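You operate a simulated robot arm through the tools that you are given. There is no shell and no other tool. Be economical: measure what you need, move in short steps, check, and stop when the job is done.

The job below is to be done with a simulated two-armed robot. You get a single attempt, and the scene is never put back.

## Task
Take the lid off the red tin on the top of the roasting bench and lay it down there.

The check looks at the end state, three seconds after you hand in, the way a careful person would. Anything else that was tipped, shoved, dropped, spilled or broken makes it a failure. A push-on lid holds only when it is set on centred and level and pressed home; a screw cap is set on level and turned clockwise until tight.

## Robot
Two 7-joint arms with two-finger parallel grippers on one trunk, on a base that drives. Base frame: it is fixed to the floor where the robot stands at the start and does not move with it; the origin is under the middle of the robot, x ahead of it, y to its left, z up; the surface under the hand at the start is at about z = 85. Readings come in cm, degrees, newtons and seconds.
The left shoulder is at the start at [7.3, 17.4, 118.4], the right one opposite. With the tool pointing down near the work surface each hand reaches from about 26 to 70 cm from the robot's upright axis, wherever it stands, measured 20 degrees to its own side. Payload 3.6 kg a hand.
Tool frame (each hand has its own): the origin (TCP) lies between the finger pads and is the grasp point; the fingertips stand 3 cm ahead of it; z points along the fingers, y is the line along which they close. The gripper opens to 11 cm. The fingers are 2 cm wide and 1 cm thick; the gripper's body (4.8 by 11.2 cm) begins 5.5 cm behind the TCP.
Orientation is told as [roll, pitch, yaw] about the base's x, y, z axes, in that order, counted from this pose: with the fingers straight down and closing along the base's y, the tool's x points along the base's -x, its y along +y and its z along -z.

## Interface
- The arms move only by the tool send_rows. It takes "left_targets", "right_targets" or both (then of equal length, played together; a hand with none holds still); each is a list of rows, each a list of 2 entries, a list of its own where there are three numbers: the shift along the tool's x, y, z in cm, then the turn, a rotation vector about the tool's x, y, z in degrees. In form: [[[x, y, z], [wx, wy, wz]], ...]. A call has 1 to 10 rows; each row shifts and turns the commanded pose from where the row before left it, along the tool's axes as they then stand. "left_gripper" and "right_gripper" are, for a hand that has rows, the closure, from 0 (fully open) to 1 (shut), set as the call begins (left out, the last holds). Rows are played at 5 a second. More than 5 cm and 8.6 degrees between two rows, or a gripper value outside its range, and nothing of the call is played. A pose out of reach is approached as far as the arm can. The call stops where the force on the tool passes 40 N (or 10 N more than at its start, if that is more) or the arm is blocked; 0.2 s more then pass. Each finger travels about 15.3 cm/s and halts on what it meets, pressing with about 37 N; the grip force reading is that of the motor and also rises with nothing between the fingers. The clock runs only during rows and for 0.2 s after the last one: add rows that do not move to give the fingers time. The reply holds the time, the measured pose of the TCP, the force on the tool along the base axes, the opening and the grip force, in the units named above and with some noise, with the torque about the TCP (base axes, N m) and any sound that the robot's microphone picked up, and new pictures: "views" is both (left out), scene, wrist or none (wrist: the cameras of the hands that moved).
- Cameras (640 x 400 px; columns grow to the right, rows downward): "scene" is now at [16.61, 4.29, 135.78]; the picture's right is [0.39, -0.92, 0.00], its down [-0.58, -0.25, -0.78] and it looks along [0.71, 0.31, -0.63] (base axes); focal length 281 px, centre (320, 200). "left" rides on the left gripper at [7.2, -1.7, -10.3] in its tool frame; the picture's right is [0.23, 0.97, 0.00], its down [-0.76, 0.18, -0.62] and it looks along [-0.61, 0.14, 0.78] (tool axes); focal length 222 px, centre (320, 200). "right" rides on the right gripper at [7.2, 1.7, -10.3] in its tool frame; the picture's right is [-0.23, 0.97, 0.00], its down [-0.76, -0.18, -0.62] and it looks along [-0.61, -0.14, 0.78] (tool axes); focal length 222 px, centre (320, 200). There is no depth. A picture from a camera that has moved, and an enlarged one, comes with that camera's place and axes in the base frame and with its lens. The place of the scene camera against the robot may be out by one fixed shift of up to 2.5 cm in any direction.
- lift_body(by): slides the trunk up (or, below 0, down) by that many cm; the arms and the scene camera ride with it, the base frame stays. It gives what a move gives, with no picture.
- roll_base(legs): drives the robot by 1 to 6 legs, each [ahead, left, turn to the left] in cm, cm and degrees, along the robot's own axes; the way and the turn of a leg run together, so that a leg with both is an arc; at most 150 cm and 180 degrees a leg. The arms and the cameras ride along, it lands a little off, and it stops where it bumps. It gives what a move gives, and a new picture of the scene camera.
- head_to(pan, tilt): turns the head with the scene camera to pan (to the left, within 86 degrees either way) and tilt (down, from -29 to 69), counted from straight ahead of the robot. It gives what a move gives, and a new picture of the scene camera.
- close_up(camera, box): a new picture of the part [left, top, right, bottom] of that camera's present view, enlarged. It takes no simulated time.
- hand_in(): hands the job in; it is judged then, once.

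Go step by step. Nothing tells you exact positions but the pictures and the camera data: compare them with the known pose of the tool, close in by small moves and look again before you grip or let go. The budget is 120 turns and 260 pictures, counting those below and the enlarged ones. Unless the task says otherwise, let go and move clear before handing in, and close with one line.

The tools are called after "Request:" as name(argument=value, ...) on one line, values as JSON. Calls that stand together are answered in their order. send_rows: Moves the arms, as the interface text tells. Its arguments: {"type":"object","properties":{"left_targets":{"type":"array","items":{"type":"array"}},"left_gripper":{"type":"number"},"right_targets":{"type":"array","items":{"type":"array"}},"right_gripper":{"type":"number"},"views":{"type":"string","enum":["both","scene","wrist","none"]}},"required":[]} The other tools are called the same way: lift_body (by) slides the trunk up or down; roll_base (legs) drives the base; head_to (pan, tilt) turns the head that bears the scene camera; close_up (camera, box) takes an enlarged picture of a part of a camera's view; hand_in () hands the job in.

At the start:

```text
clock: 0.0
left_tool_pos: [39.14, 43.74, 109.53]
left_orientation: [0.0, 0.0, 0.0]
left_force: [0.3, -0.4, -0.3]
left_ft_torque: [0.0, 0.01, -0.01]
left_gripper_width: 11.0
left_finger_force: 0.0
right_tool_pos: [41.12, -1.81, 113.78]
right_orientation: [0.0, 0.1, 0.0]
right_force: [-0.5, 0.5, 0.8]
right_ft_torque: [0.02, 0.0, 0.01]
right_gripper_width: 11.01
right_finger_force: 0.1
trunk travel left (down, up): [-30.0, 46.3]
robot x, y, heading: [-0.03, 0.18, -0.4]
head pan, tilt: [23.2, 39.1]
```

scene: 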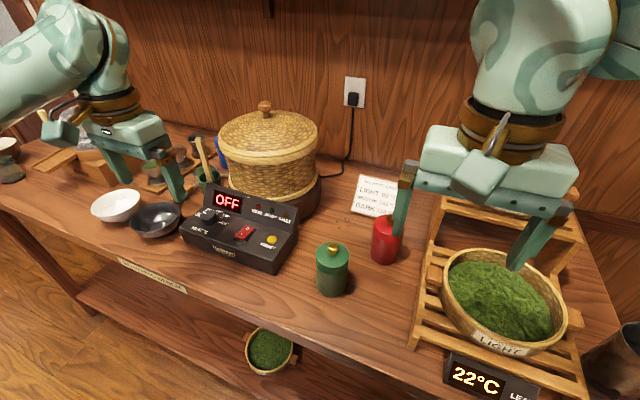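
right: 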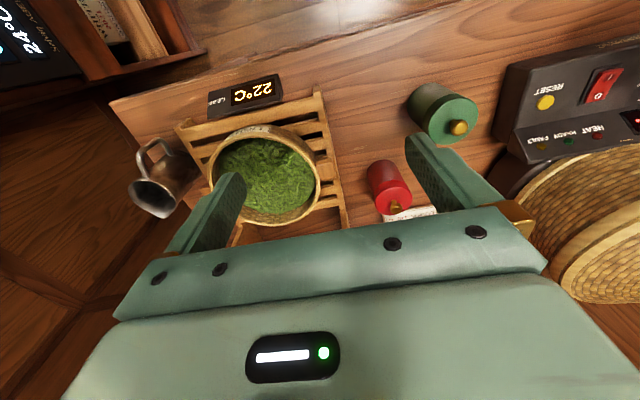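
left: 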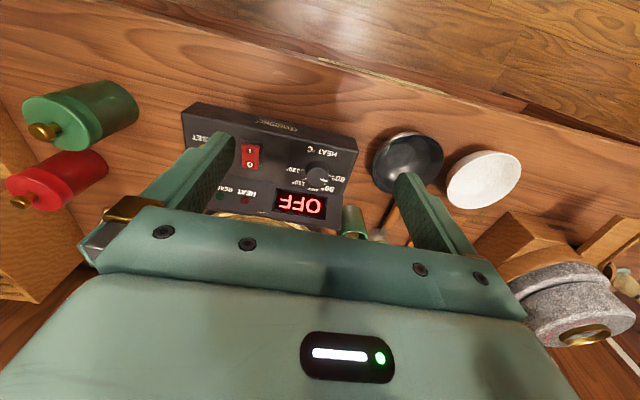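

I see the red tin to the right of the green one, at about (61, 8) on the bench and partly hidden by the right hand. I'll look at it closely first.

Request:
close_up(camera="scene", box=[300, 160, 460, 310])

Request:
close_up(camera="right", box=[330, 70, 490, 230])

Request:
close_up(camera="left", box=[0, 60, 200, 260])

```text
2.67 times, centred on (380, 235) of scene
camera zoom: at [16.61, 4.29, 135.78], right [0.39, -0.92, 0.0], down [-0.58, -0.25, -0.78], along [0.71, 0.31, -0.63], focal length 750 px, centre (160, 107)
```

zoom: 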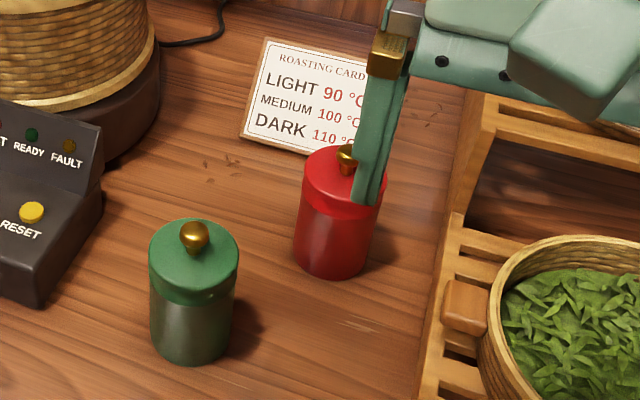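

```text
2.50 times, centred on (410, 150) of right
camera zoom: at [33.97, -0.16, 124.04], right [0.23, 0.97, 0.0], down [0.76, -0.18, 0.62], along [0.61, -0.14, -0.78], focal length 555 px, centre (95, 325)
```

zoom: 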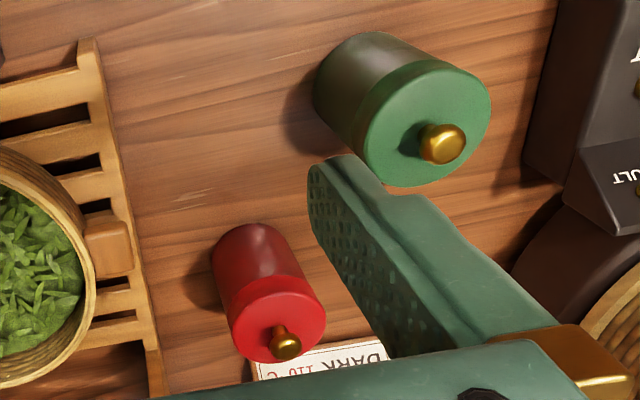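

```text
2.00 times, centred on (100, 160) of left
camera zoom: at [31.89, 42.01, 119.89], right [-0.23, 0.97, 0.0], down [0.76, 0.18, 0.62], along [0.61, 0.14, -0.78], focal length 444 px, centre (760, 280)
```

zoom: 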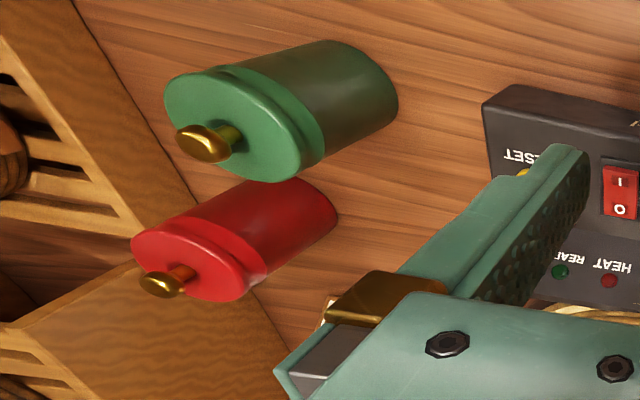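

The knob triangulates to about (60.0, 6.7, 96.5). I'll bring the right hand over it, staying high, with the fingers partly closed.

Request:
send_rows(right_targets=[[[-4, 1.7, 0], [0, 0, 0]], [[-4, 1.7, 0], [0, 0, 0]], [[-4, 1.7, 0], [0, 0, 0]], [[-4, 1.7, 0], [0, 0, 0]], [[-2.9, 1.7, 0], [0, 0, 0]], [[0, 0, 3], [0, 0, 0]], [[0, 0, 3], [0, 0, 0]], [[0, 0, 0], [0, 0, 0]]], right_gripper=0.5)

```text
clock: 1.8
left_tool_pos: [39.31, 43.76, 109.65]
left_orientation: [0.1, 0.0, 0.0]
left_force: [1.1, 0.5, 0.4]
left_ft_torque: [-0.01, 0.01, 0.01]
left_gripper_width: 11.0
left_finger_force: 0.0
right_tool_pos: [56.73, 4.87, 107.57]
right_orientation: [0.0, 0.0, 0.0]
right_force: [-0.1, 0.2, -0.1]
right_ft_torque: [0.0, 0.02, -0.01]
right_gripper_width: 5.5
right_finger_force: 0.2
right hand out of reach, approached as far as the arm can: row 5
trunk travel left (down, up): [-30.0, 46.3]
robot x, y, heading: [0.06, -0.07, 0.1]
head pan, tilt: [23.2, 39.1]
camera scene: at [16.6, 4.31, 135.79], right [0.39, -0.92, 0.0], down [-0.58, -0.25, -0.78], along [0.71, 0.31, -0.63], focal length 281 px, centre (320, 200)
camera right: at [49.49, 6.56, 117.94], right [0.23, 0.97, 0.0], down [0.76, -0.18, 0.62], along [0.61, -0.14, -0.78], focal length 222 px, centre (320, 200)
```

scene: 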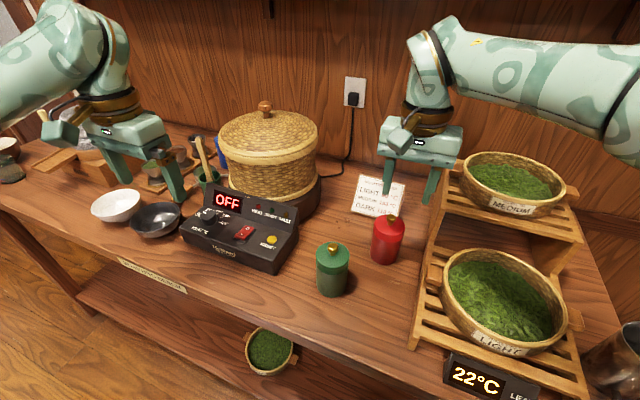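
right: 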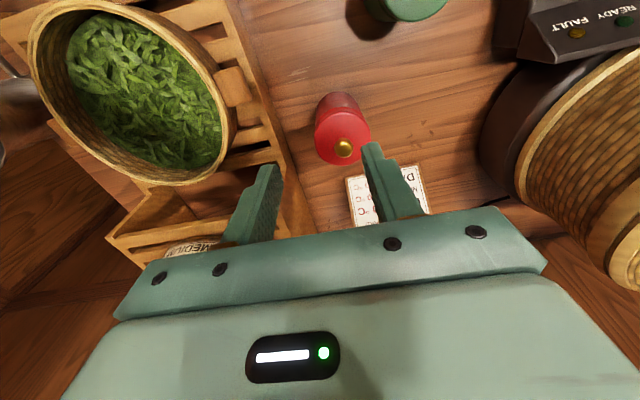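

The second sighting gives the same knob position, (60.1, 6.7). The arm stopped short at this height, so I'll go lower and finish the approach.

Request:
send_rows(right_targets=[[[0, 0, 3], [0, 0, 0]], [[-1.7, 0.9, 0], [0, 0, 0]], [[-1.7, 0.9, 0], [0, 0, 0]], [[0, 0, 0], [0, 0, 0]]])

```text
clock: 2.8
left_tool_pos: [39.31, 43.73, 109.52]
left_orientation: [0.1, -0.1, -0.1]
left_force: [0.9, 0.3, 0.3]
left_ft_torque: [-0.04, 0.01, 0.0]
left_gripper_width: 11.0
left_finger_force: 0.1
right_tool_pos: [58.78, 6.2, 104.41]
right_orientation: [0.0, 0.0, 0.0]
right_force: [-0.5, 0.5, 0.3]
right_ft_torque: [-0.01, -0.04, 0.01]
right_gripper_width: 5.51
right_finger_force: 0.0
right hand out of reach, approached as far as the arm can: row 3
trunk travel left (down, up): [-30.0, 46.3]
robot x, y, heading: [-0.21, 0.02, 0.1]
head pan, tilt: [23.2, 39.1]
camera scene: at [16.62, 4.34, 135.78], right [0.39, -0.92, 0.0], down [-0.58, -0.25, -0.78], along [0.71, 0.31, -0.63], focal length 281 px, centre (320, 200)
camera right: at [51.58, 7.81, 114.75], right [0.23, 0.97, 0.0], down [0.76, -0.18, 0.62], along [0.61, -0.14, -0.78], focal length 222 px, centre (320, 200)
```

scene: 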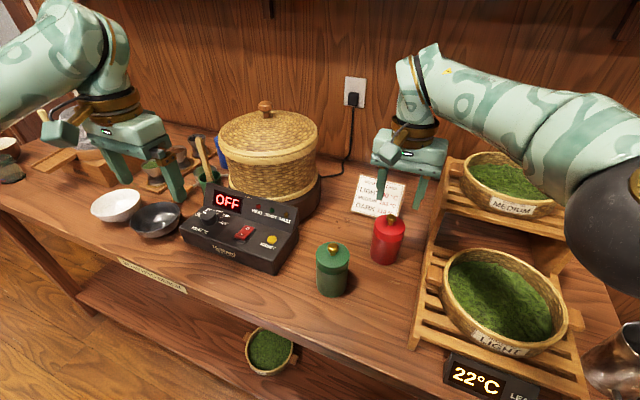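
right: 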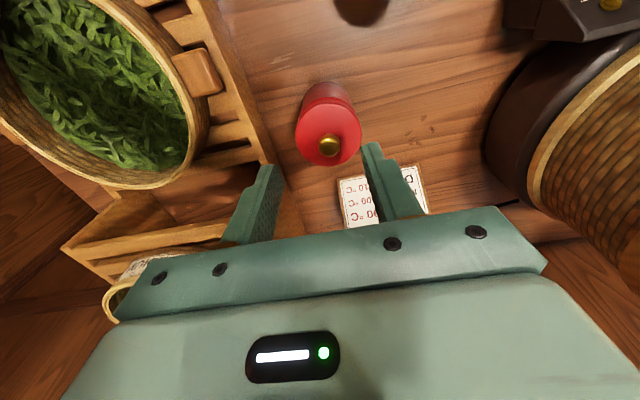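

The arm is almost fully stretched. I'll pull the right hand back, raise the left hand, and drive the base 6 cm ahead for better reach.

Request:
send_rows(right_targets=[[[3, 0, -2], [0, 0, 0]], [[3, 0, -2], [0, 0, 0]], [[0, 0, 0], [0, 0, 0]]], left_targets=[[[3, 0, -3], [0, 0, 0]], [[3, 0, -3], [0, 0, 0]], [[0, 0, 0], [0, 0, 0]]], views="none")

Request:
roll_base(legs=[[6, 0, 0]])

```text
clock: 3.6
left_tool_pos: [35.15, 43.39, 112.91]
left_orientation: [-2.1, 0.2, -0.2]
left_force: [0.3, 0.5, 0.0]
left_ft_torque: [0.01, 0.01, 0.02]
left_gripper_width: 10.98
left_finger_force: 0.1
left hand out of reach, approached as far as the arm can: row 2
right_tool_pos: [52.81, 5.95, 108.2]
right_orientation: [-0.1, 0.0, 0.1]
right_force: [-0.3, 1.1, 0.9]
right_ft_torque: [-0.01, 0.01, 0.02]
right_gripper_width: 5.49
right_finger_force: 0.1
trunk travel left (down, up): [-30.0, 46.3]
robot x, y, heading: [0.05, -0.31, -0.2]
head pan, tilt: [23.2, 39.1]
```

```text
clock: 4.6
left_tool_pos: [41.12, 43.43, 112.88]
left_orientation: [-2.1, 0.3, -0.2]
left_force: [0.3, 0.6, -0.2]
left_ft_torque: [-0.04, 0.05, 0.0]
left_gripper_width: 11.02
left_finger_force: 0.0
right_tool_pos: [58.76, 5.9, 108.12]
right_orientation: [-0.1, 0.2, 0.1]
right_force: [0.0, 0.2, -0.1]
right_ft_torque: [0.02, 0.02, -0.01]
right_gripper_width: 5.48
right_finger_force: 0.0
trunk travel left (down, up): [-30.0, 46.3]
robot x, y, heading: [5.51, 0.01, 0.3]
head pan, tilt: [23.2, 39.1]
camera scene: at [22.61, 4.32, 135.75], right [0.4, -0.92, 0.0], down [-0.58, -0.25, -0.78], along [0.71, 0.31, -0.63], focal length 281 px, centre (320, 200)
```

scene: 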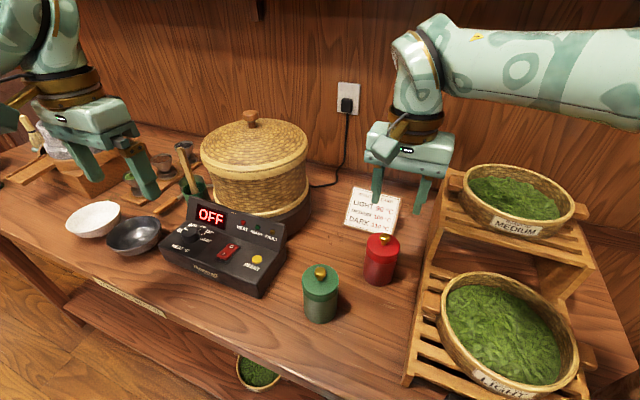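

Drove fine without a bump. Now I'll align over the knob and lower to just above it.

Request:
send_rows(right_targets=[[[-1.3, 0.8, 0], [0, 0, 0]], [[0, 0, 3], [0, 0, 0]], [[0, 0, 3.5], [0, 0, 0]], [[0, 0, 0], [0, 0, 0]]], right_gripper=0.55)

Request:
close_up(camera="right", box=[240, 80, 440, 230])

Request:
close_up(camera="scene", box=[320, 160, 460, 300])

```text
clock: 5.6
left_tool_pos: [40.86, 43.28, 112.94]
left_orientation: [-2.1, 0.1, -0.1]
left_force: [0.4, 0.5, -0.4]
left_ft_torque: [-0.02, 0.02, -0.01]
left_gripper_width: 11.0
left_finger_force: 0.1
right_tool_pos: [59.82, 6.92, 101.64]
right_orientation: [-0.1, 0.0, 0.1]
right_force: [-0.9, 0.3, -0.4]
right_ft_torque: [-0.02, 0.0, 0.01]
right_gripper_width: 4.97
right_finger_force: 0.1
trunk travel left (down, up): [-30.0, 46.3]
robot x, y, heading: [5.77, -0.02, 0.4]
head pan, tilt: [23.2, 39.1]
camera scene: at [22.35, 4.3, 135.79], right [0.4, -0.92, 0.0], down [-0.58, -0.25, -0.78], along [0.71, 0.31, -0.63], focal length 281 px, centre (320, 200)
camera right: at [52.73, 8.6, 111.86], right [0.23, 0.97, 0.0], down [0.76, -0.18, 0.62], along [0.61, -0.14, -0.78], focal length 222 px, centre (320, 200)
```

scene: 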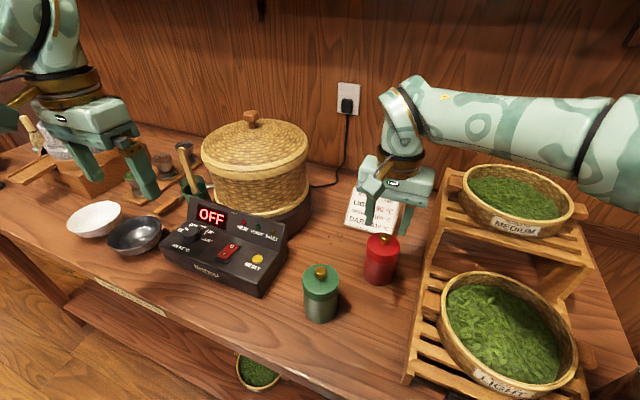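
right: 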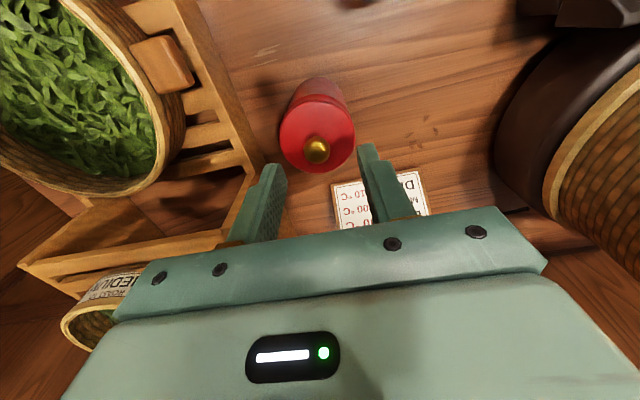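

```text
2.67 times, centred on (340, 155) of right
camera zoom: at [52.73, 8.6, 111.86], right [0.23, 0.97, 0.0], down [0.76, -0.18, 0.62], along [0.61, -0.14, -0.78], focal length 592 px, centre (267, 320)
```

zoom: 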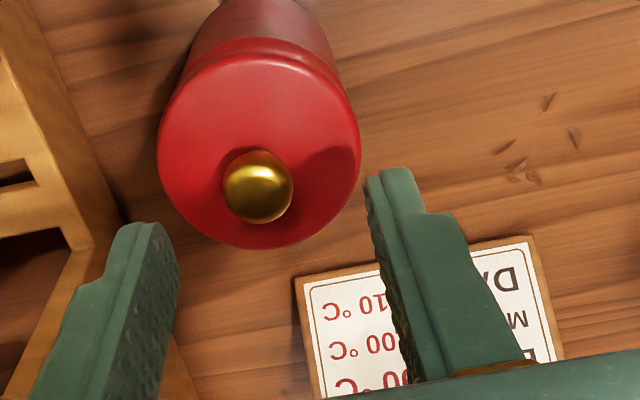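

```text
2.86 times, centred on (390, 230) of scene
camera zoom: at [22.35, 4.3, 135.79], right [0.4, -0.92, 0.0], down [-0.58, -0.25, -0.78], along [0.71, 0.31, -0.63], focal length 804 px, centre (120, 114)
```

zoom: 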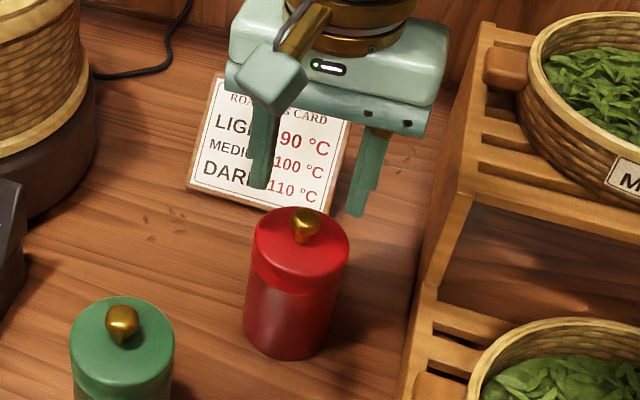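

The knob is at (60.0, 6.7), within 2 mm of the hand's centreline, and is about 2 cm wide. I'll lower until the fingertips straddle it.

Request:
send_rows(right_targets=[[[-0.1, -0.2, 1.5], [0, 0, 0]], [[0, 0, 1.2], [0, 0, 0]], [[0, 0, 0.9], [0, 0, 0]], [[0, 0, 0], [0, 0, 0]]])

Request:
close_up(camera="right", box=[240, 80, 440, 230])

Request:
close_up(camera="scene", box=[340, 190, 430, 290])

```text
clock: 6.6
left_tool_pos: [40.91, 43.41, 112.96]
left_orientation: [-2.1, 0.0, 0.0]
left_force: [-0.1, 0.5, -0.6]
left_ft_torque: [0.03, 0.03, -0.02]
left_gripper_width: 11.04
left_finger_force: 0.0
right_tool_pos: [59.93, 6.63, 98.02]
right_orientation: [0.0, 0.2, 0.1]
right_force: [-0.1, -0.4, -0.6]
right_ft_torque: [-0.03, -0.02, -0.03]
right_gripper_width: 4.95
right_finger_force: 0.1
trunk travel left (down, up): [-30.0, 46.3]
robot x, y, heading: [5.59, 0.07, 0.1]
head pan, tilt: [23.2, 39.1]
camera scene: at [22.36, 4.33, 135.79], right [0.4, -0.92, 0.0], down [-0.58, -0.25, -0.78], along [0.71, 0.31, -0.63], focal length 281 px, centre (320, 200)
camera right: at [52.76, 8.28, 108.38], right [0.23, 0.97, 0.0], down [0.76, -0.18, 0.62], along [0.61, -0.14, -0.78], focal length 222 px, centre (320, 200)
```

scene: 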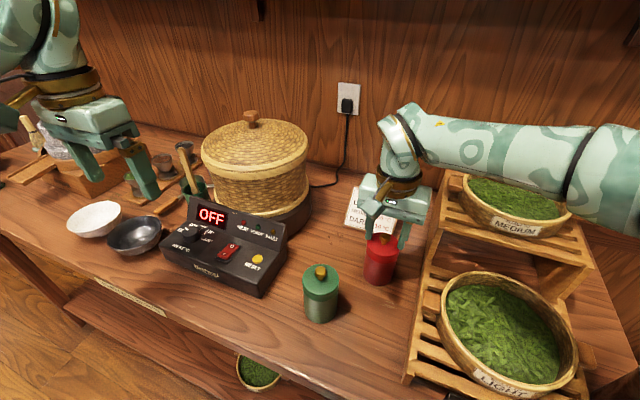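
right: 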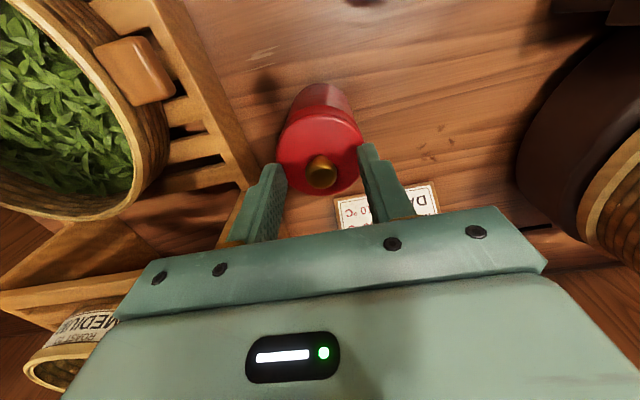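

```text
2.67 times, centred on (340, 155) of right
camera zoom: at [52.76, 8.28, 108.38], right [0.23, 0.97, 0.0], down [0.76, -0.18, 0.62], along [0.61, -0.14, -0.78], focal length 592 px, centre (267, 320)
```

zoom: 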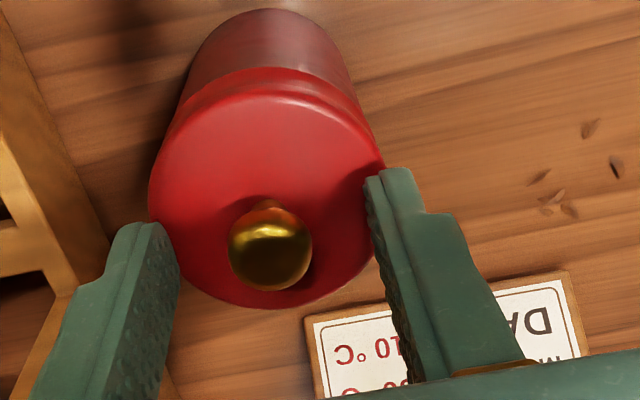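

```text
4.00 times, centred on (385, 240) of scene
camera zoom: at [22.36, 4.33, 135.79], right [0.4, -0.92, 0.0], down [-0.58, -0.25, -0.78], along [0.71, 0.31, -0.63], focal length 1125 px, centre (60, 40)
```

zoom: 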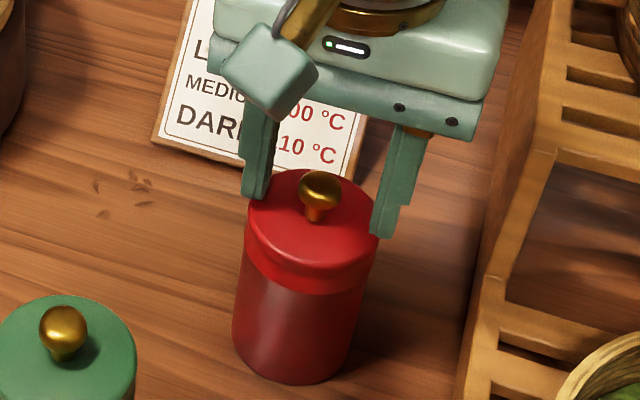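

The fingers straddle the knob with the tips about 1.5 cm below its centre and clear of the lid top. Now I'll close on it.

Request:
send_rows(right_targets=[[[0, 0, 0], [0, 0, 0]], [[0, 0, 0], [0, 0, 0]], [[0, 0, 0], [0, 0, 0]], [[0, 0, 0], [0, 0, 0]]], right_gripper=1, views="wrist")

Request:
close_up(camera="scene", box=[340, 190, 430, 290])

```text
clock: 7.6
left_tool_pos: [40.94, 43.43, 113.03]
left_orientation: [-2.1, 0.1, -0.1]
left_force: [-0.6, 0.1, -0.1]
left_ft_torque: [0.02, 0.0, 0.01]
left_gripper_width: 11.0
left_finger_force: 0.1
right_tool_pos: [59.86, 6.57, 98.06]
right_orientation: [0.1, 0.2, -0.1]
right_force: [-0.4, 1.6, -0.8]
right_ft_torque: [-0.01, 0.01, 0.02]
right_gripper_width: 1.91
right_finger_force: 37.1
trunk travel left (down, up): [-30.0, 46.3]
robot x, y, heading: [6.1, -0.23, 0.4]
head pan, tilt: [23.2, 39.1]
heard: snap
camera right: at [52.77, 8.28, 108.39], right [0.23, 0.97, 0.0], down [0.76, -0.18, 0.62], along [0.61, -0.14, -0.78], focal length 222 px, centre (320, 200)
```

right: 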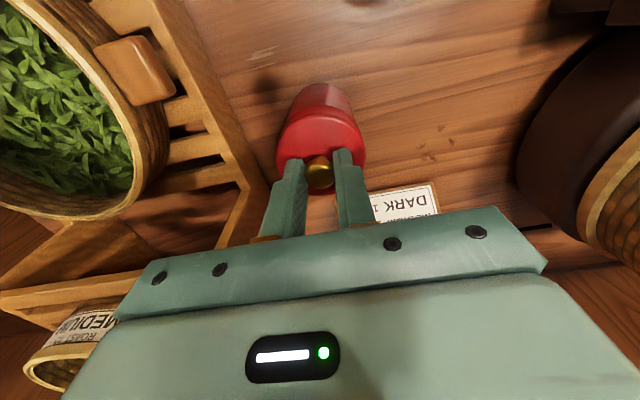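

```text
4.00 times, centred on (385, 240) of scene
camera zoom: at [22.38, 4.32, 135.78], right [0.4, -0.92, 0.0], down [-0.58, -0.25, -0.78], along [0.71, 0.31, -0.63], focal length 1125 px, centre (60, 40)
```

zoom: 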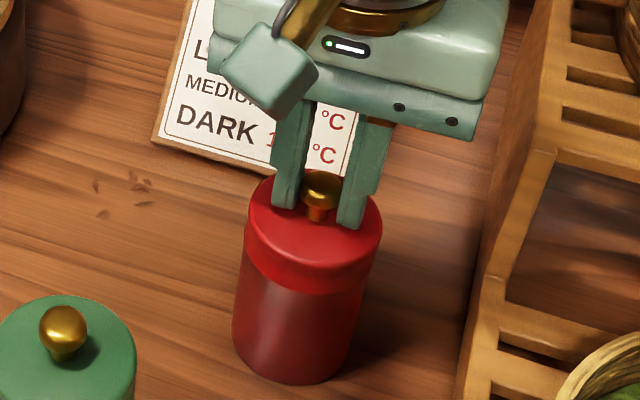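

The knob is gripped at 1.9 cm. There was a "snap", probably the lid shifting in its seat. I'll lift gently and watch the force.

Request:
send_rows(right_targets=[[[0, 0, -0.2], [0, 0, 0]], [[0, 0, -0.2], [0, 0, 0]], [[0, 0, -0.2], [0, 0, 0]], [[0, 0, 0], [0, 0, 0]]], views="none")

Request:
close_up(camera="scene", box=[340, 190, 430, 290])

```text
clock: 8.6
left_tool_pos: [41.02, 43.31, 112.9]
left_orientation: [-2.2, 0.1, -0.1]
left_force: [0.5, 0.2, -0.3]
left_ft_torque: [0.01, -0.01, 0.0]
left_gripper_width: 10.99
left_finger_force: 0.0
right_tool_pos: [59.92, 6.56, 98.74]
right_orientation: [-0.1, 0.2, 0.1]
right_force: [0.6, 0.4, 0.0]
right_ft_torque: [0.04, -0.02, -0.02]
right_gripper_width: 1.9
right_finger_force: 37.2
trunk travel left (down, up): [-30.0, 46.3]
robot x, y, heading: [5.47, -0.18, 0.2]
head pan, tilt: [23.2, 39.1]
```

```text
4.00 times, centred on (385, 240) of scene
camera zoom: at [22.38, 4.32, 135.78], right [0.4, -0.92, 0.0], down [-0.58, -0.25, -0.78], along [0.71, 0.31, -0.63], focal length 1125 px, centre (60, 40)
```

zoom: 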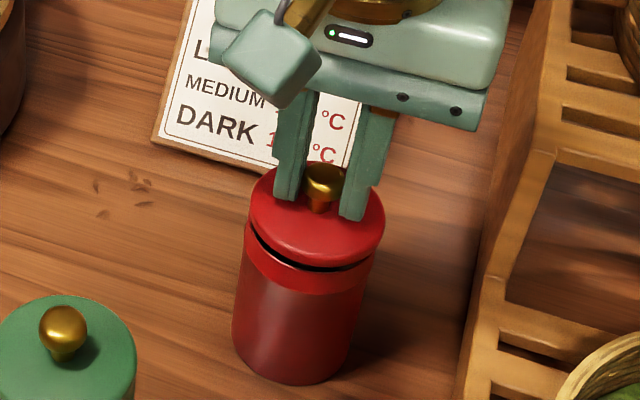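

The lid is separating and the tin stays on the bench. I'll keep lifting straight up.

Request:
send_rows(right_targets=[[[0, 0, -0.4], [0, 0, 0]], [[0, 0, -0.6], [0, 0, 0]], [[0, 0, -0.8], [0, 0, 0]], [[0, 0, -1], [0, 0, 0]], [[0, 0, -1.2], [0, 0, 0]], [[0, 0, -1.2], [0, 0, 0]], [[0, 0, -0.8], [0, 0, 0]], [[0, 0, 0], [0, 0, 0]]])

Request:
close_up(camera="scene", box=[320, 170, 450, 300])

```text
clock: 10.4
left_tool_pos: [40.97, 43.38, 112.87]
left_orientation: [-2.1, 0.1, -0.1]
left_force: [0.6, -0.2, -1.2]
left_ft_torque: [-0.02, -0.01, 0.0]
left_gripper_width: 11.02
left_finger_force: 0.1
right_tool_pos: [59.73, 6.51, 104.65]
right_orientation: [-0.1, 0.1, 0.1]
right_force: [-0.1, -0.1, -0.1]
right_ft_torque: [0.0, 0.01, -0.01]
right_gripper_width: 1.91
right_finger_force: 36.8
trunk travel left (down, up): [-30.0, 46.3]
robot x, y, heading: [5.79, 0.23, 0.0]
head pan, tilt: [23.2, 39.1]
camera scene: at [22.38, 4.32, 135.78], right [0.4, -0.92, 0.0], down [-0.58, -0.25, -0.78], along [0.71, 0.31, -0.63], focal length 281 px, centre (320, 200)
camera right: at [52.64, 8.2, 114.86], right [0.23, 0.97, 0.0], down [0.76, -0.18, 0.62], along [0.61, -0.14, -0.78], focal length 222 px, centre (320, 200)
```

scene: 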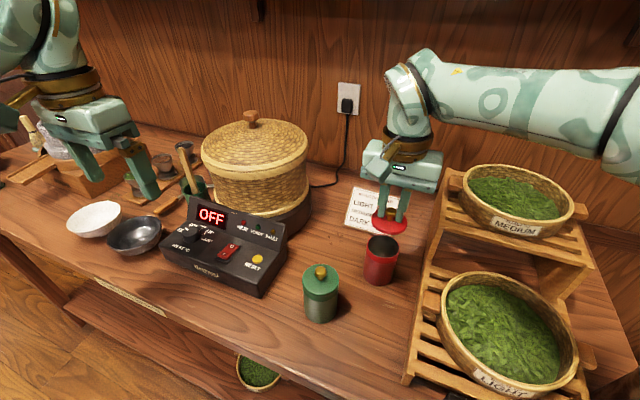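
right: 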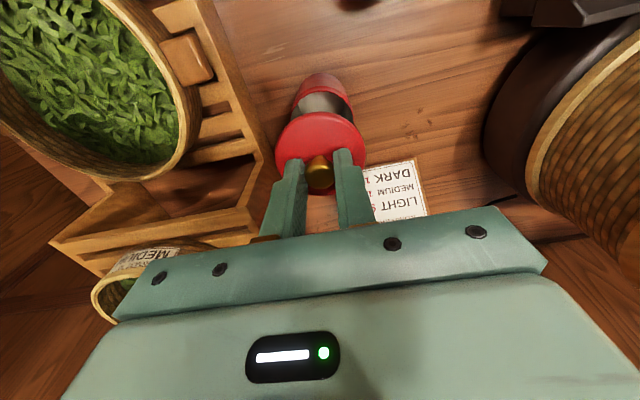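

```text
3.08 times, centred on (385, 235) of scene
camera zoom: at [22.38, 4.32, 135.78], right [0.4, -0.92, 0.0], down [-0.58, -0.25, -0.78], along [0.71, 0.31, -0.63], focal length 866 px, centre (120, 92)
```

zoom: 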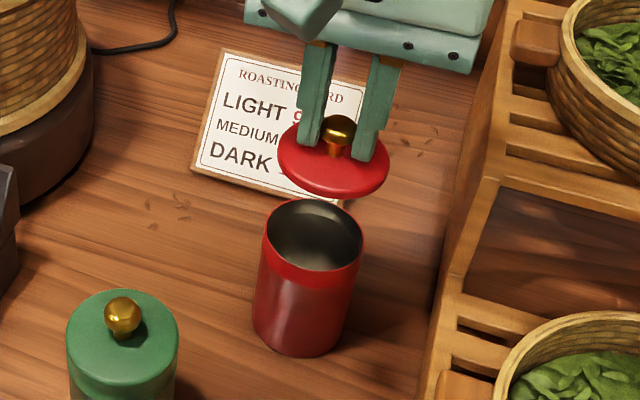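

The lid is off and the tin stands untouched. I'll lay it on the clear bench in front of the tin, at about (49, 4), between the green tin and the rack.

Request:
send_rows(right_targets=[[[2, -0.5, 0], [0, 0, 0]], [[3, -0.8, 0], [0, 0, 0]], [[3, -0.7, 0], [0, 0, 0]], [[2.7, -0.5, 0], [0, 0, 0]], [[0, 0, 2.5], [0, 0, 0]], [[0, 0, 2.5], [0, 0, 0]], [[0, 0, 1.5], [0, 0, 0]], [[0, 0, 0], [0, 0, 0]]])

Request:
close_up(camera="scene", box=[300, 190, 460, 350])

```text
clock: 12.2
left_tool_pos: [40.89, 43.44, 112.98]
left_orientation: [-2.1, 0.1, -0.1]
left_force: [0.4, -0.1, -0.5]
left_ft_torque: [-0.04, 0.01, 0.0]
left_gripper_width: 11.0
left_finger_force: 0.1
right_tool_pos: [49.2, 3.98, 98.05]
right_orientation: [-0.1, 0.0, 0.1]
right_force: [-0.2, 0.0, -0.5]
right_ft_torque: [0.03, -0.02, 0.03]
right_gripper_width: 1.91
right_finger_force: 37.1
trunk travel left (down, up): [-30.0, 46.3]
robot x, y, heading: [5.84, 0.14, 0.4]
head pan, tilt: [23.2, 39.1]
camera scene: at [22.35, 4.31, 135.79], right [0.4, -0.92, 0.0], down [-0.58, -0.25, -0.78], along [0.71, 0.31, -0.63], focal length 281 px, centre (320, 200)
camera right: at [42.04, 5.64, 108.4], right [0.23, 0.97, 0.0], down [0.76, -0.18, 0.62], along [0.61, -0.14, -0.78], focal length 222 px, centre (320, 200)
```

scene: 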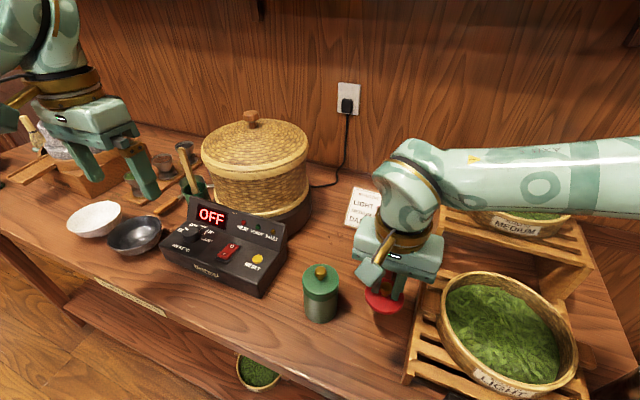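
right: 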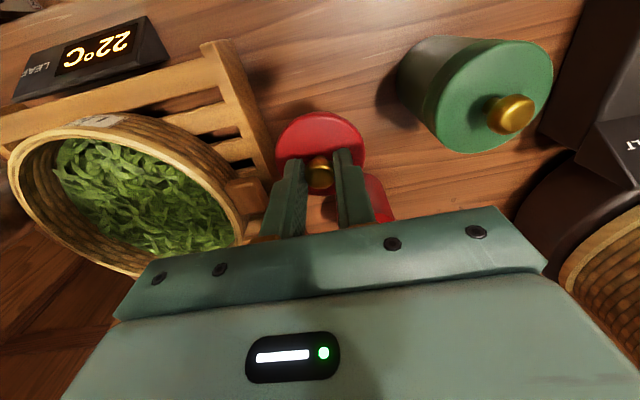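

```text
2.50 times, centred on (380, 270) of scene
camera zoom: at [22.35, 4.31, 135.79], right [0.4, -0.92, 0.0], down [-0.58, -0.25, -0.78], along [0.71, 0.31, -0.63], focal length 703 px, centre (170, 25)
```

zoom: 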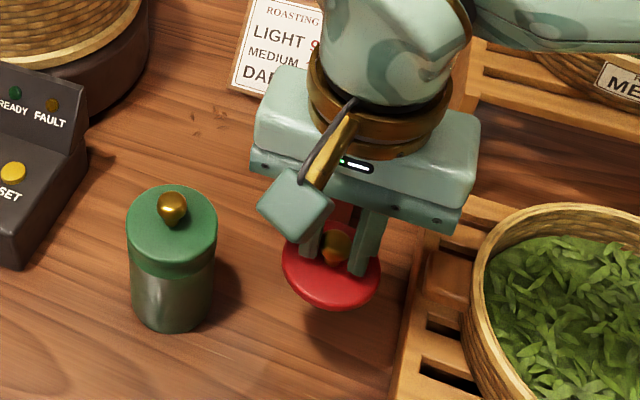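

The lid hangs level with clearance on both sides. I'll shift 0.4 cm left, lower most of the way, and look again.

Request:
send_rows(right_targets=[[[0, 0.4, 1.5], [0, 0, 0]], [[0, 0, 1.5], [0, 0, 0]], [[0, 0, 1.5], [0, 0, 0]], [[0, 0, 1], [0, 0, 0]], [[0, 0, 0], [0, 0, 0]]], views="wrist")

Request:
close_up(camera="scene", box=[300, 190, 460, 350])

```text
clock: 13.4
left_tool_pos: [41.02, 43.32, 112.94]
left_orientation: [-2.1, 0.2, 0.0]
left_force: [-0.3, -0.1, -0.6]
left_ft_torque: [0.0, -0.02, -0.02]
left_gripper_width: 10.98
left_finger_force: 0.0
right_tool_pos: [49.12, 4.33, 92.65]
right_orientation: [0.1, 0.1, 0.1]
right_force: [0.0, 1.0, 0.2]
right_ft_torque: [-0.02, -0.03, 0.01]
right_gripper_width: 1.92
right_finger_force: 37.4
trunk travel left (down, up): [-30.0, 46.3]
robot x, y, heading: [5.97, -0.05, -0.1]
head pan, tilt: [23.2, 39.1]
camera right: at [41.97, 5.99, 103.02], right [0.23, 0.97, 0.0], down [0.76, -0.18, 0.62], along [0.61, -0.14, -0.78], focal length 222 px, centre (320, 200)
```

right: 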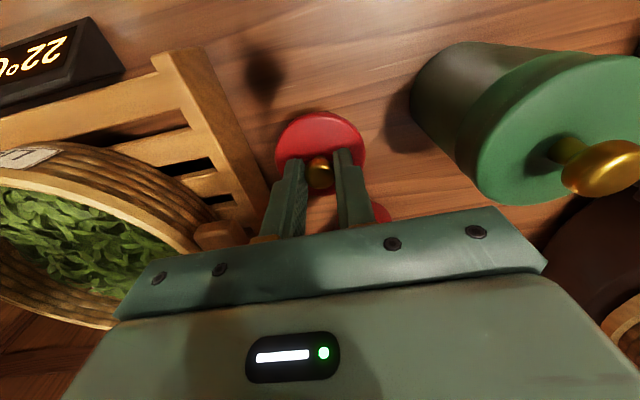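

```text
2.50 times, centred on (380, 270) of scene
camera zoom: at [22.37, 4.32, 135.78], right [0.4, -0.92, 0.0], down [-0.58, -0.25, -0.78], along [0.71, 0.31, -0.63], focal length 703 px, centre (170, 25)
```

zoom: 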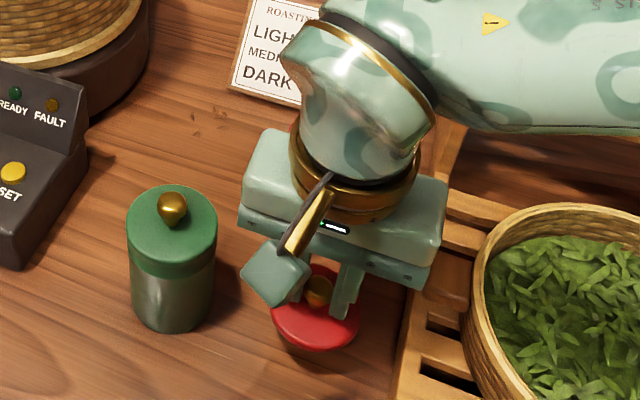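

Still clear on every side with no contact. I'll lower in small steps until I feel the bench.

Request:
send_rows(right_targets=[[[0, 0, 0.5], [0, 0, 0]], [[0, 0, 0.5], [0, 0, 0]], [[0, 0, 0.3], [0, 0, 0]], [[0, 0, 0.3], [0, 0, 0]], [[0, 0, 0], [0, 0, 0]]], views="wrist")

Request:
close_up(camera="scene", box=[330, 250, 430, 350])

```text
clock: 14.6
left_tool_pos: [40.91, 43.37, 113.06]
left_orientation: [-2.1, 0.2, -0.1]
left_force: [0.1, 0.2, -0.8]
left_ft_torque: [-0.01, -0.02, 0.0]
left_gripper_width: 10.99
left_finger_force: 0.2
right_tool_pos: [49.21, 4.37, 91.13]
right_orientation: [0.0, 0.1, 0.1]
right_force: [0.6, -0.2, 0.1]
right_ft_torque: [0.0, 0.05, -0.01]
right_gripper_width: 1.91
right_finger_force: 36.6
trunk travel left (down, up): [-30.0, 46.3]
robot x, y, heading: [5.35, -0.26, 0.1]
head pan, tilt: [23.2, 39.1]
camera right: at [42.03, 6.04, 101.39], right [0.23, 0.97, 0.0], down [0.76, -0.18, 0.62], along [0.61, -0.14, -0.78], focal length 222 px, centre (320, 200)
```

right: 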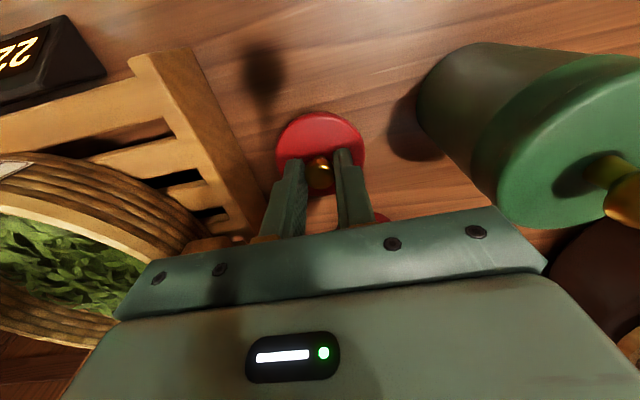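

```text
4.00 times, centred on (380, 300) of scene
camera zoom: at [22.37, 4.32, 135.78], right [0.4, -0.92, 0.0], down [-0.58, -0.25, -0.78], along [0.71, 0.31, -0.63], focal length 1125 px, centre (80, -200)
```

zoom: 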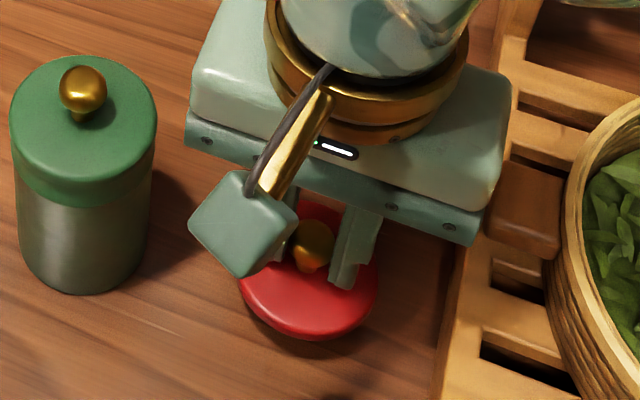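

The lid is just above the bench. I'll edge slightly away from the basket handle, then lower in fine steps to contact.

Request:
send_rows(right_targets=[[[0.8, 0.2, 0], [0, 0, 0]], [[0, 0, 0.2], [0, 0, 0]], [[0, 0, 0.2], [0, 0, 0]], [[0, 0, 0.2], [0, 0, 0]], [[0, 0, 0.2], [0, 0, 0]], [[0, 0, 0], [0, 0, 0]]], views="none")

Request:
close_up(camera="scene", box=[330, 250, 430, 350])

```text
clock: 16.0
left_tool_pos: [40.92, 43.42, 112.93]
left_orientation: [-2.1, 0.1, -0.1]
left_force: [-0.1, 1.1, 0.0]
left_ft_torque: [0.0, 0.0, 0.03]
left_gripper_width: 11.01
left_finger_force: 0.1
right_tool_pos: [48.46, 4.52, 90.19]
right_orientation: [0.0, 0.2, 0.1]
right_force: [0.9, 1.0, -1.3]
right_ft_torque: [0.01, 0.01, -0.04]
right_gripper_width: 1.91
right_finger_force: 36.9
trunk travel left (down, up): [-30.0, 46.3]
robot x, y, heading: [5.86, 0.03, 0.0]
head pan, tilt: [23.2, 39.1]
```

```text
4.00 times, centred on (380, 300) of scene
camera zoom: at [22.37, 4.32, 135.78], right [0.4, -0.92, 0.0], down [-0.58, -0.25, -0.78], along [0.71, 0.31, -0.63], focal length 1125 px, centre (80, -200)
```

zoom: 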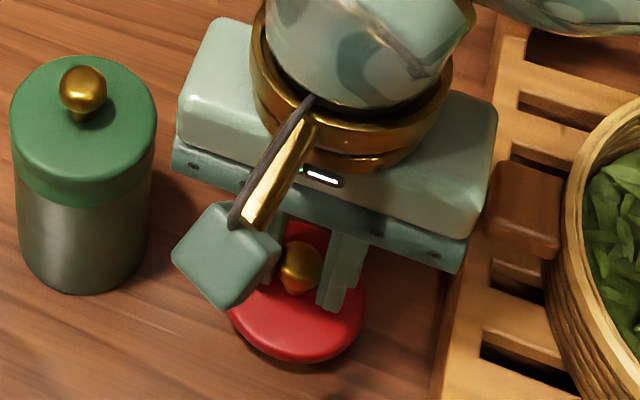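

No contact yet, so I'll keep lowering in fine steps.

Request:
send_rows(right_targets=[[[0, 0, 0.2], [0, 0, 0]], [[0, 0, 0.2], [0, 0, 0]], [[0, 0, 0.2], [0, 0, 0]], [[0, 0, 0], [0, 0, 0]]], views="none")

Request:
close_up(camera="scene", box=[330, 250, 430, 350])

```text
clock: 17.0
left_tool_pos: [40.99, 43.47, 113.05]
left_orientation: [-2.3, 0.1, -0.1]
left_force: [-0.5, 0.5, 0.1]
left_ft_torque: [0.01, 0.01, -0.01]
left_gripper_width: 10.98
left_finger_force: 0.1
right_tool_pos: [48.58, 4.58, 89.73]
right_orientation: [0.0, 0.0, 0.0]
right_force: [0.6, 0.2, -0.7]
right_ft_torque: [-0.01, -0.01, 0.03]
right_gripper_width: 1.9
right_finger_force: 37.4
trunk travel left (down, up): [-30.0, 46.3]
robot x, y, heading: [5.72, 0.13, 0.3]
head pan, tilt: [23.2, 39.1]
```

```text
4.00 times, centred on (380, 300) of scene
camera zoom: at [22.37, 4.32, 135.78], right [0.4, -0.92, 0.0], down [-0.58, -0.25, -0.78], along [0.71, 0.31, -0.63], focal length 1125 px, centre (80, -200)
```

zoom: 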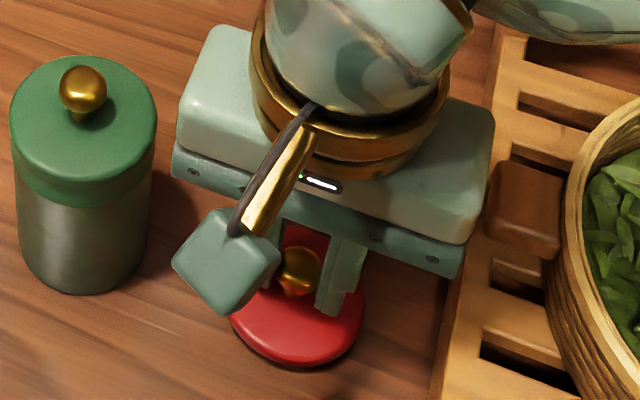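

Request:
send_rows(right_targets=[[[0, 0, 0.2], [0, 0, 0]], [[0, 0, 0.2], [0, 0, 0]], [[0, 0, 0], [0, 0, 0]]], views="none")

```text
clock: 17.8
left_tool_pos: [40.82, 43.23, 113.1]
left_orientation: [-1.9, 0.0, -0.2]
left_force: [0.1, 0.5, 0.7]
left_ft_torque: [0.01, 0.02, 0.0]
left_gripper_width: 10.97
left_finger_force: 0.0
right_tool_pos: [48.56, 4.61, 89.7]
right_orientation: [0.4, -0.3, 0.2]
right_force: [-5.2, -4.4, 19.8]
right_ft_torque: [-0.17, 0.33, 0.01]
right_gripper_width: 1.93
right_finger_force: 36.8
trunk travel left (down, up): [-30.0, 46.3]
robot x, y, heading: [5.7, -0.15, -0.0]
head pan, tilt: [23.2, 39.1]
stopped in row 3 (right hand): the force on the tool passed its limit at 42 N (the readings are from after the stop); the commanded pose is now the measured one
```

That is firm contact at TCP z = 89.7, as expected for the lid resting on the bench. I'll ease off slightly and open the fingers.

Request:
send_rows(right_targets=[[[0, 0, -0.1], [0, 0, 0]], [[0, 0, 0], [0, 0, 0]]], views="none")

Request:
send_rows(right_targets=[[[0, 0, 0], [0, 0, 0]], [[0, 0, 0], [0, 0, 0]]], right_gripper=0.6, views="both")

```text
clock: 18.4
left_tool_pos: [40.74, 43.22, 112.97]
left_orientation: [-2.0, -0.1, -0.2]
left_force: [-0.1, 0.1, 0.8]
left_ft_torque: [0.0, 0.02, -0.01]
left_gripper_width: 10.98
left_finger_force: 0.0
right_tool_pos: [48.69, 4.74, 89.57]
right_orientation: [0.2, -0.3, 0.0]
right_force: [-5.9, -2.9, 13.1]
right_ft_torque: [-0.09, 0.39, 0.03]
right_gripper_width: 1.9
right_finger_force: 37.0
trunk travel left (down, up): [-30.0, 46.3]
robot x, y, heading: [6.01, -0.09, -0.0]
head pan, tilt: [23.2, 39.1]
```

```text
clock: 19.0
left_tool_pos: [40.93, 43.42, 112.93]
left_orientation: [-2.0, 0.1, -0.1]
left_force: [0.1, 0.0, 0.3]
left_ft_torque: [0.03, 0.01, -0.02]
left_gripper_width: 10.99
left_finger_force: 0.1
right_tool_pos: [48.7, 4.83, 89.58]
right_orientation: [0.2, -0.3, 0.0]
right_force: [0.1, 0.2, -0.3]
right_ft_torque: [-0.01, 0.02, 0.03]
right_gripper_width: 4.37
right_finger_force: 0.1
trunk travel left (down, up): [-30.0, 46.3]
robot x, y, heading: [5.22, -0.01, 0.0]
head pan, tilt: [23.2, 39.1]
camera scene: at [22.4, 4.32, 135.78], right [0.4, -0.92, 0.0], down [-0.58, -0.25, -0.78], along [0.71, 0.31, -0.63], focal length 281 px, centre (320, 200)
camera right: at [41.56, 6.36, 99.82], right [0.23, 0.97, 0.0], down [0.76, -0.18, 0.63], along [0.61, -0.14, -0.78], focal length 222 px, centre (320, 200)
```

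scene: 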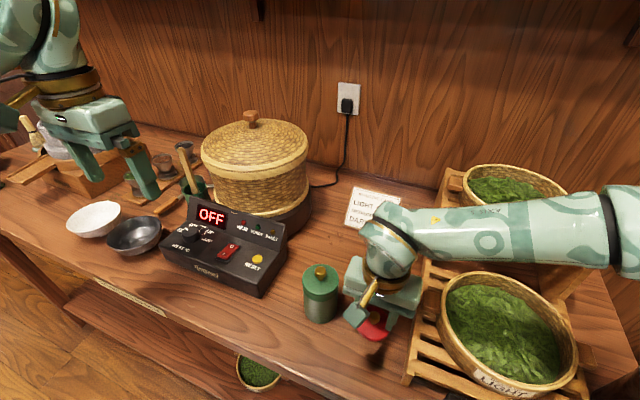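
right: 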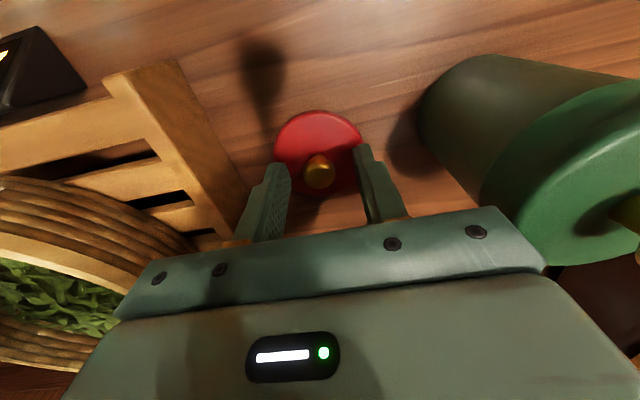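

The lid is released and flat on the bench. I'll raise the hand straight up and check.

Request:
send_rows(right_targets=[[[0, 0, -1], [0, 0, 0]], [[0, 0, -2], [0, 0, 0]], [[0, 0, -3], [0, 0, 0]], [[0, 0, -3.5], [0, 0, 0]], [[0, 0, -3.5], [0, 0, 0]], [[0, 0, -3.5], [0, 0, 0]], [[4, 0, -2], [0, 0, 0]], [[4, -2, 0], [0, 0, 0]], [[0, 0, 0], [0, 0, 0]]])

Request:
close_up(camera="scene", box=[290, 190, 470, 360])

```text
clock: 21.0
left_tool_pos: [40.94, 43.42, 112.9]
left_orientation: [-2.1, 0.1, -0.1]
left_force: [0.0, -0.2, -0.6]
left_ft_torque: [-0.03, 0.0, 0.01]
left_gripper_width: 10.97
left_finger_force: 0.1
right_tool_pos: [40.46, 2.85, 108.18]
right_orientation: [0.2, -0.1, 0.0]
right_force: [-0.4, 0.7, -0.1]
right_ft_torque: [0.01, 0.0, -0.02]
right_gripper_width: 4.41
right_finger_force: 0.1
trunk travel left (down, up): [-30.0, 46.3]
robot x, y, heading: [5.59, 0.23, 0.2]
head pan, tilt: [23.2, 39.1]
camera scene: at [22.4, 4.38, 135.77], right [0.4, -0.92, 0.0], down [-0.58, -0.25, -0.78], along [0.71, 0.31, -0.63], focal length 281 px, centre (320, 200)
camera right: at [33.17, 4.37, 118.43], right [0.23, 0.97, 0.0], down [0.76, -0.18, 0.63], along [0.61, -0.14, -0.78], focal length 222 px, centre (320, 200)
```

scene: 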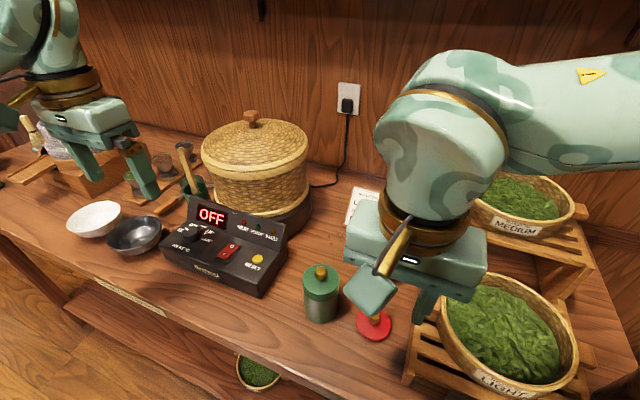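
right: 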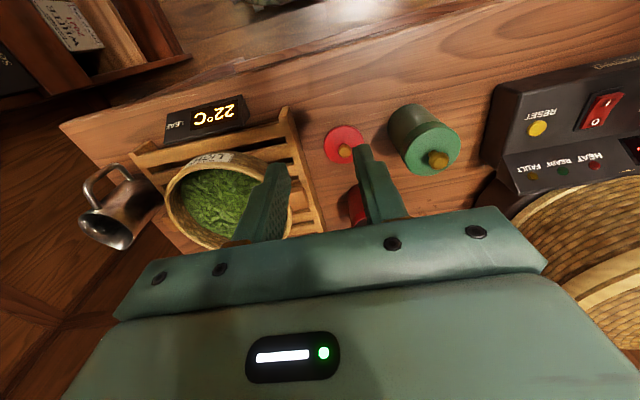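

```text
2.35 times, centred on (380, 275) of scene
camera zoom: at [22.4, 4.38, 135.77], right [0.4, -0.92, 0.0], down [-0.58, -0.25, -0.78], along [0.71, 0.31, -0.63], focal length 662 px, centre (179, 24)
```

zoom: 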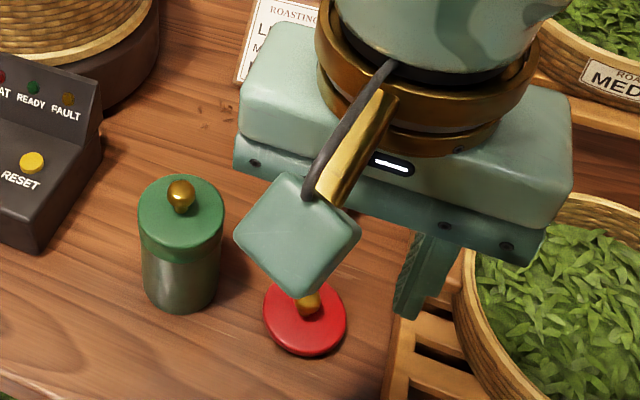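

The lid lies flat on the bench beside the green tin, and the opened red tin still stands in its place. Both hands are clear and nothing else has moved, so I'll hand in.

Request:
hand_in()

```text
The job is handed in.
```

The red tin's lid is off and laid flat on the roasting bench in front of the tin; I saw nothing else disturbed, and both hands are clear.
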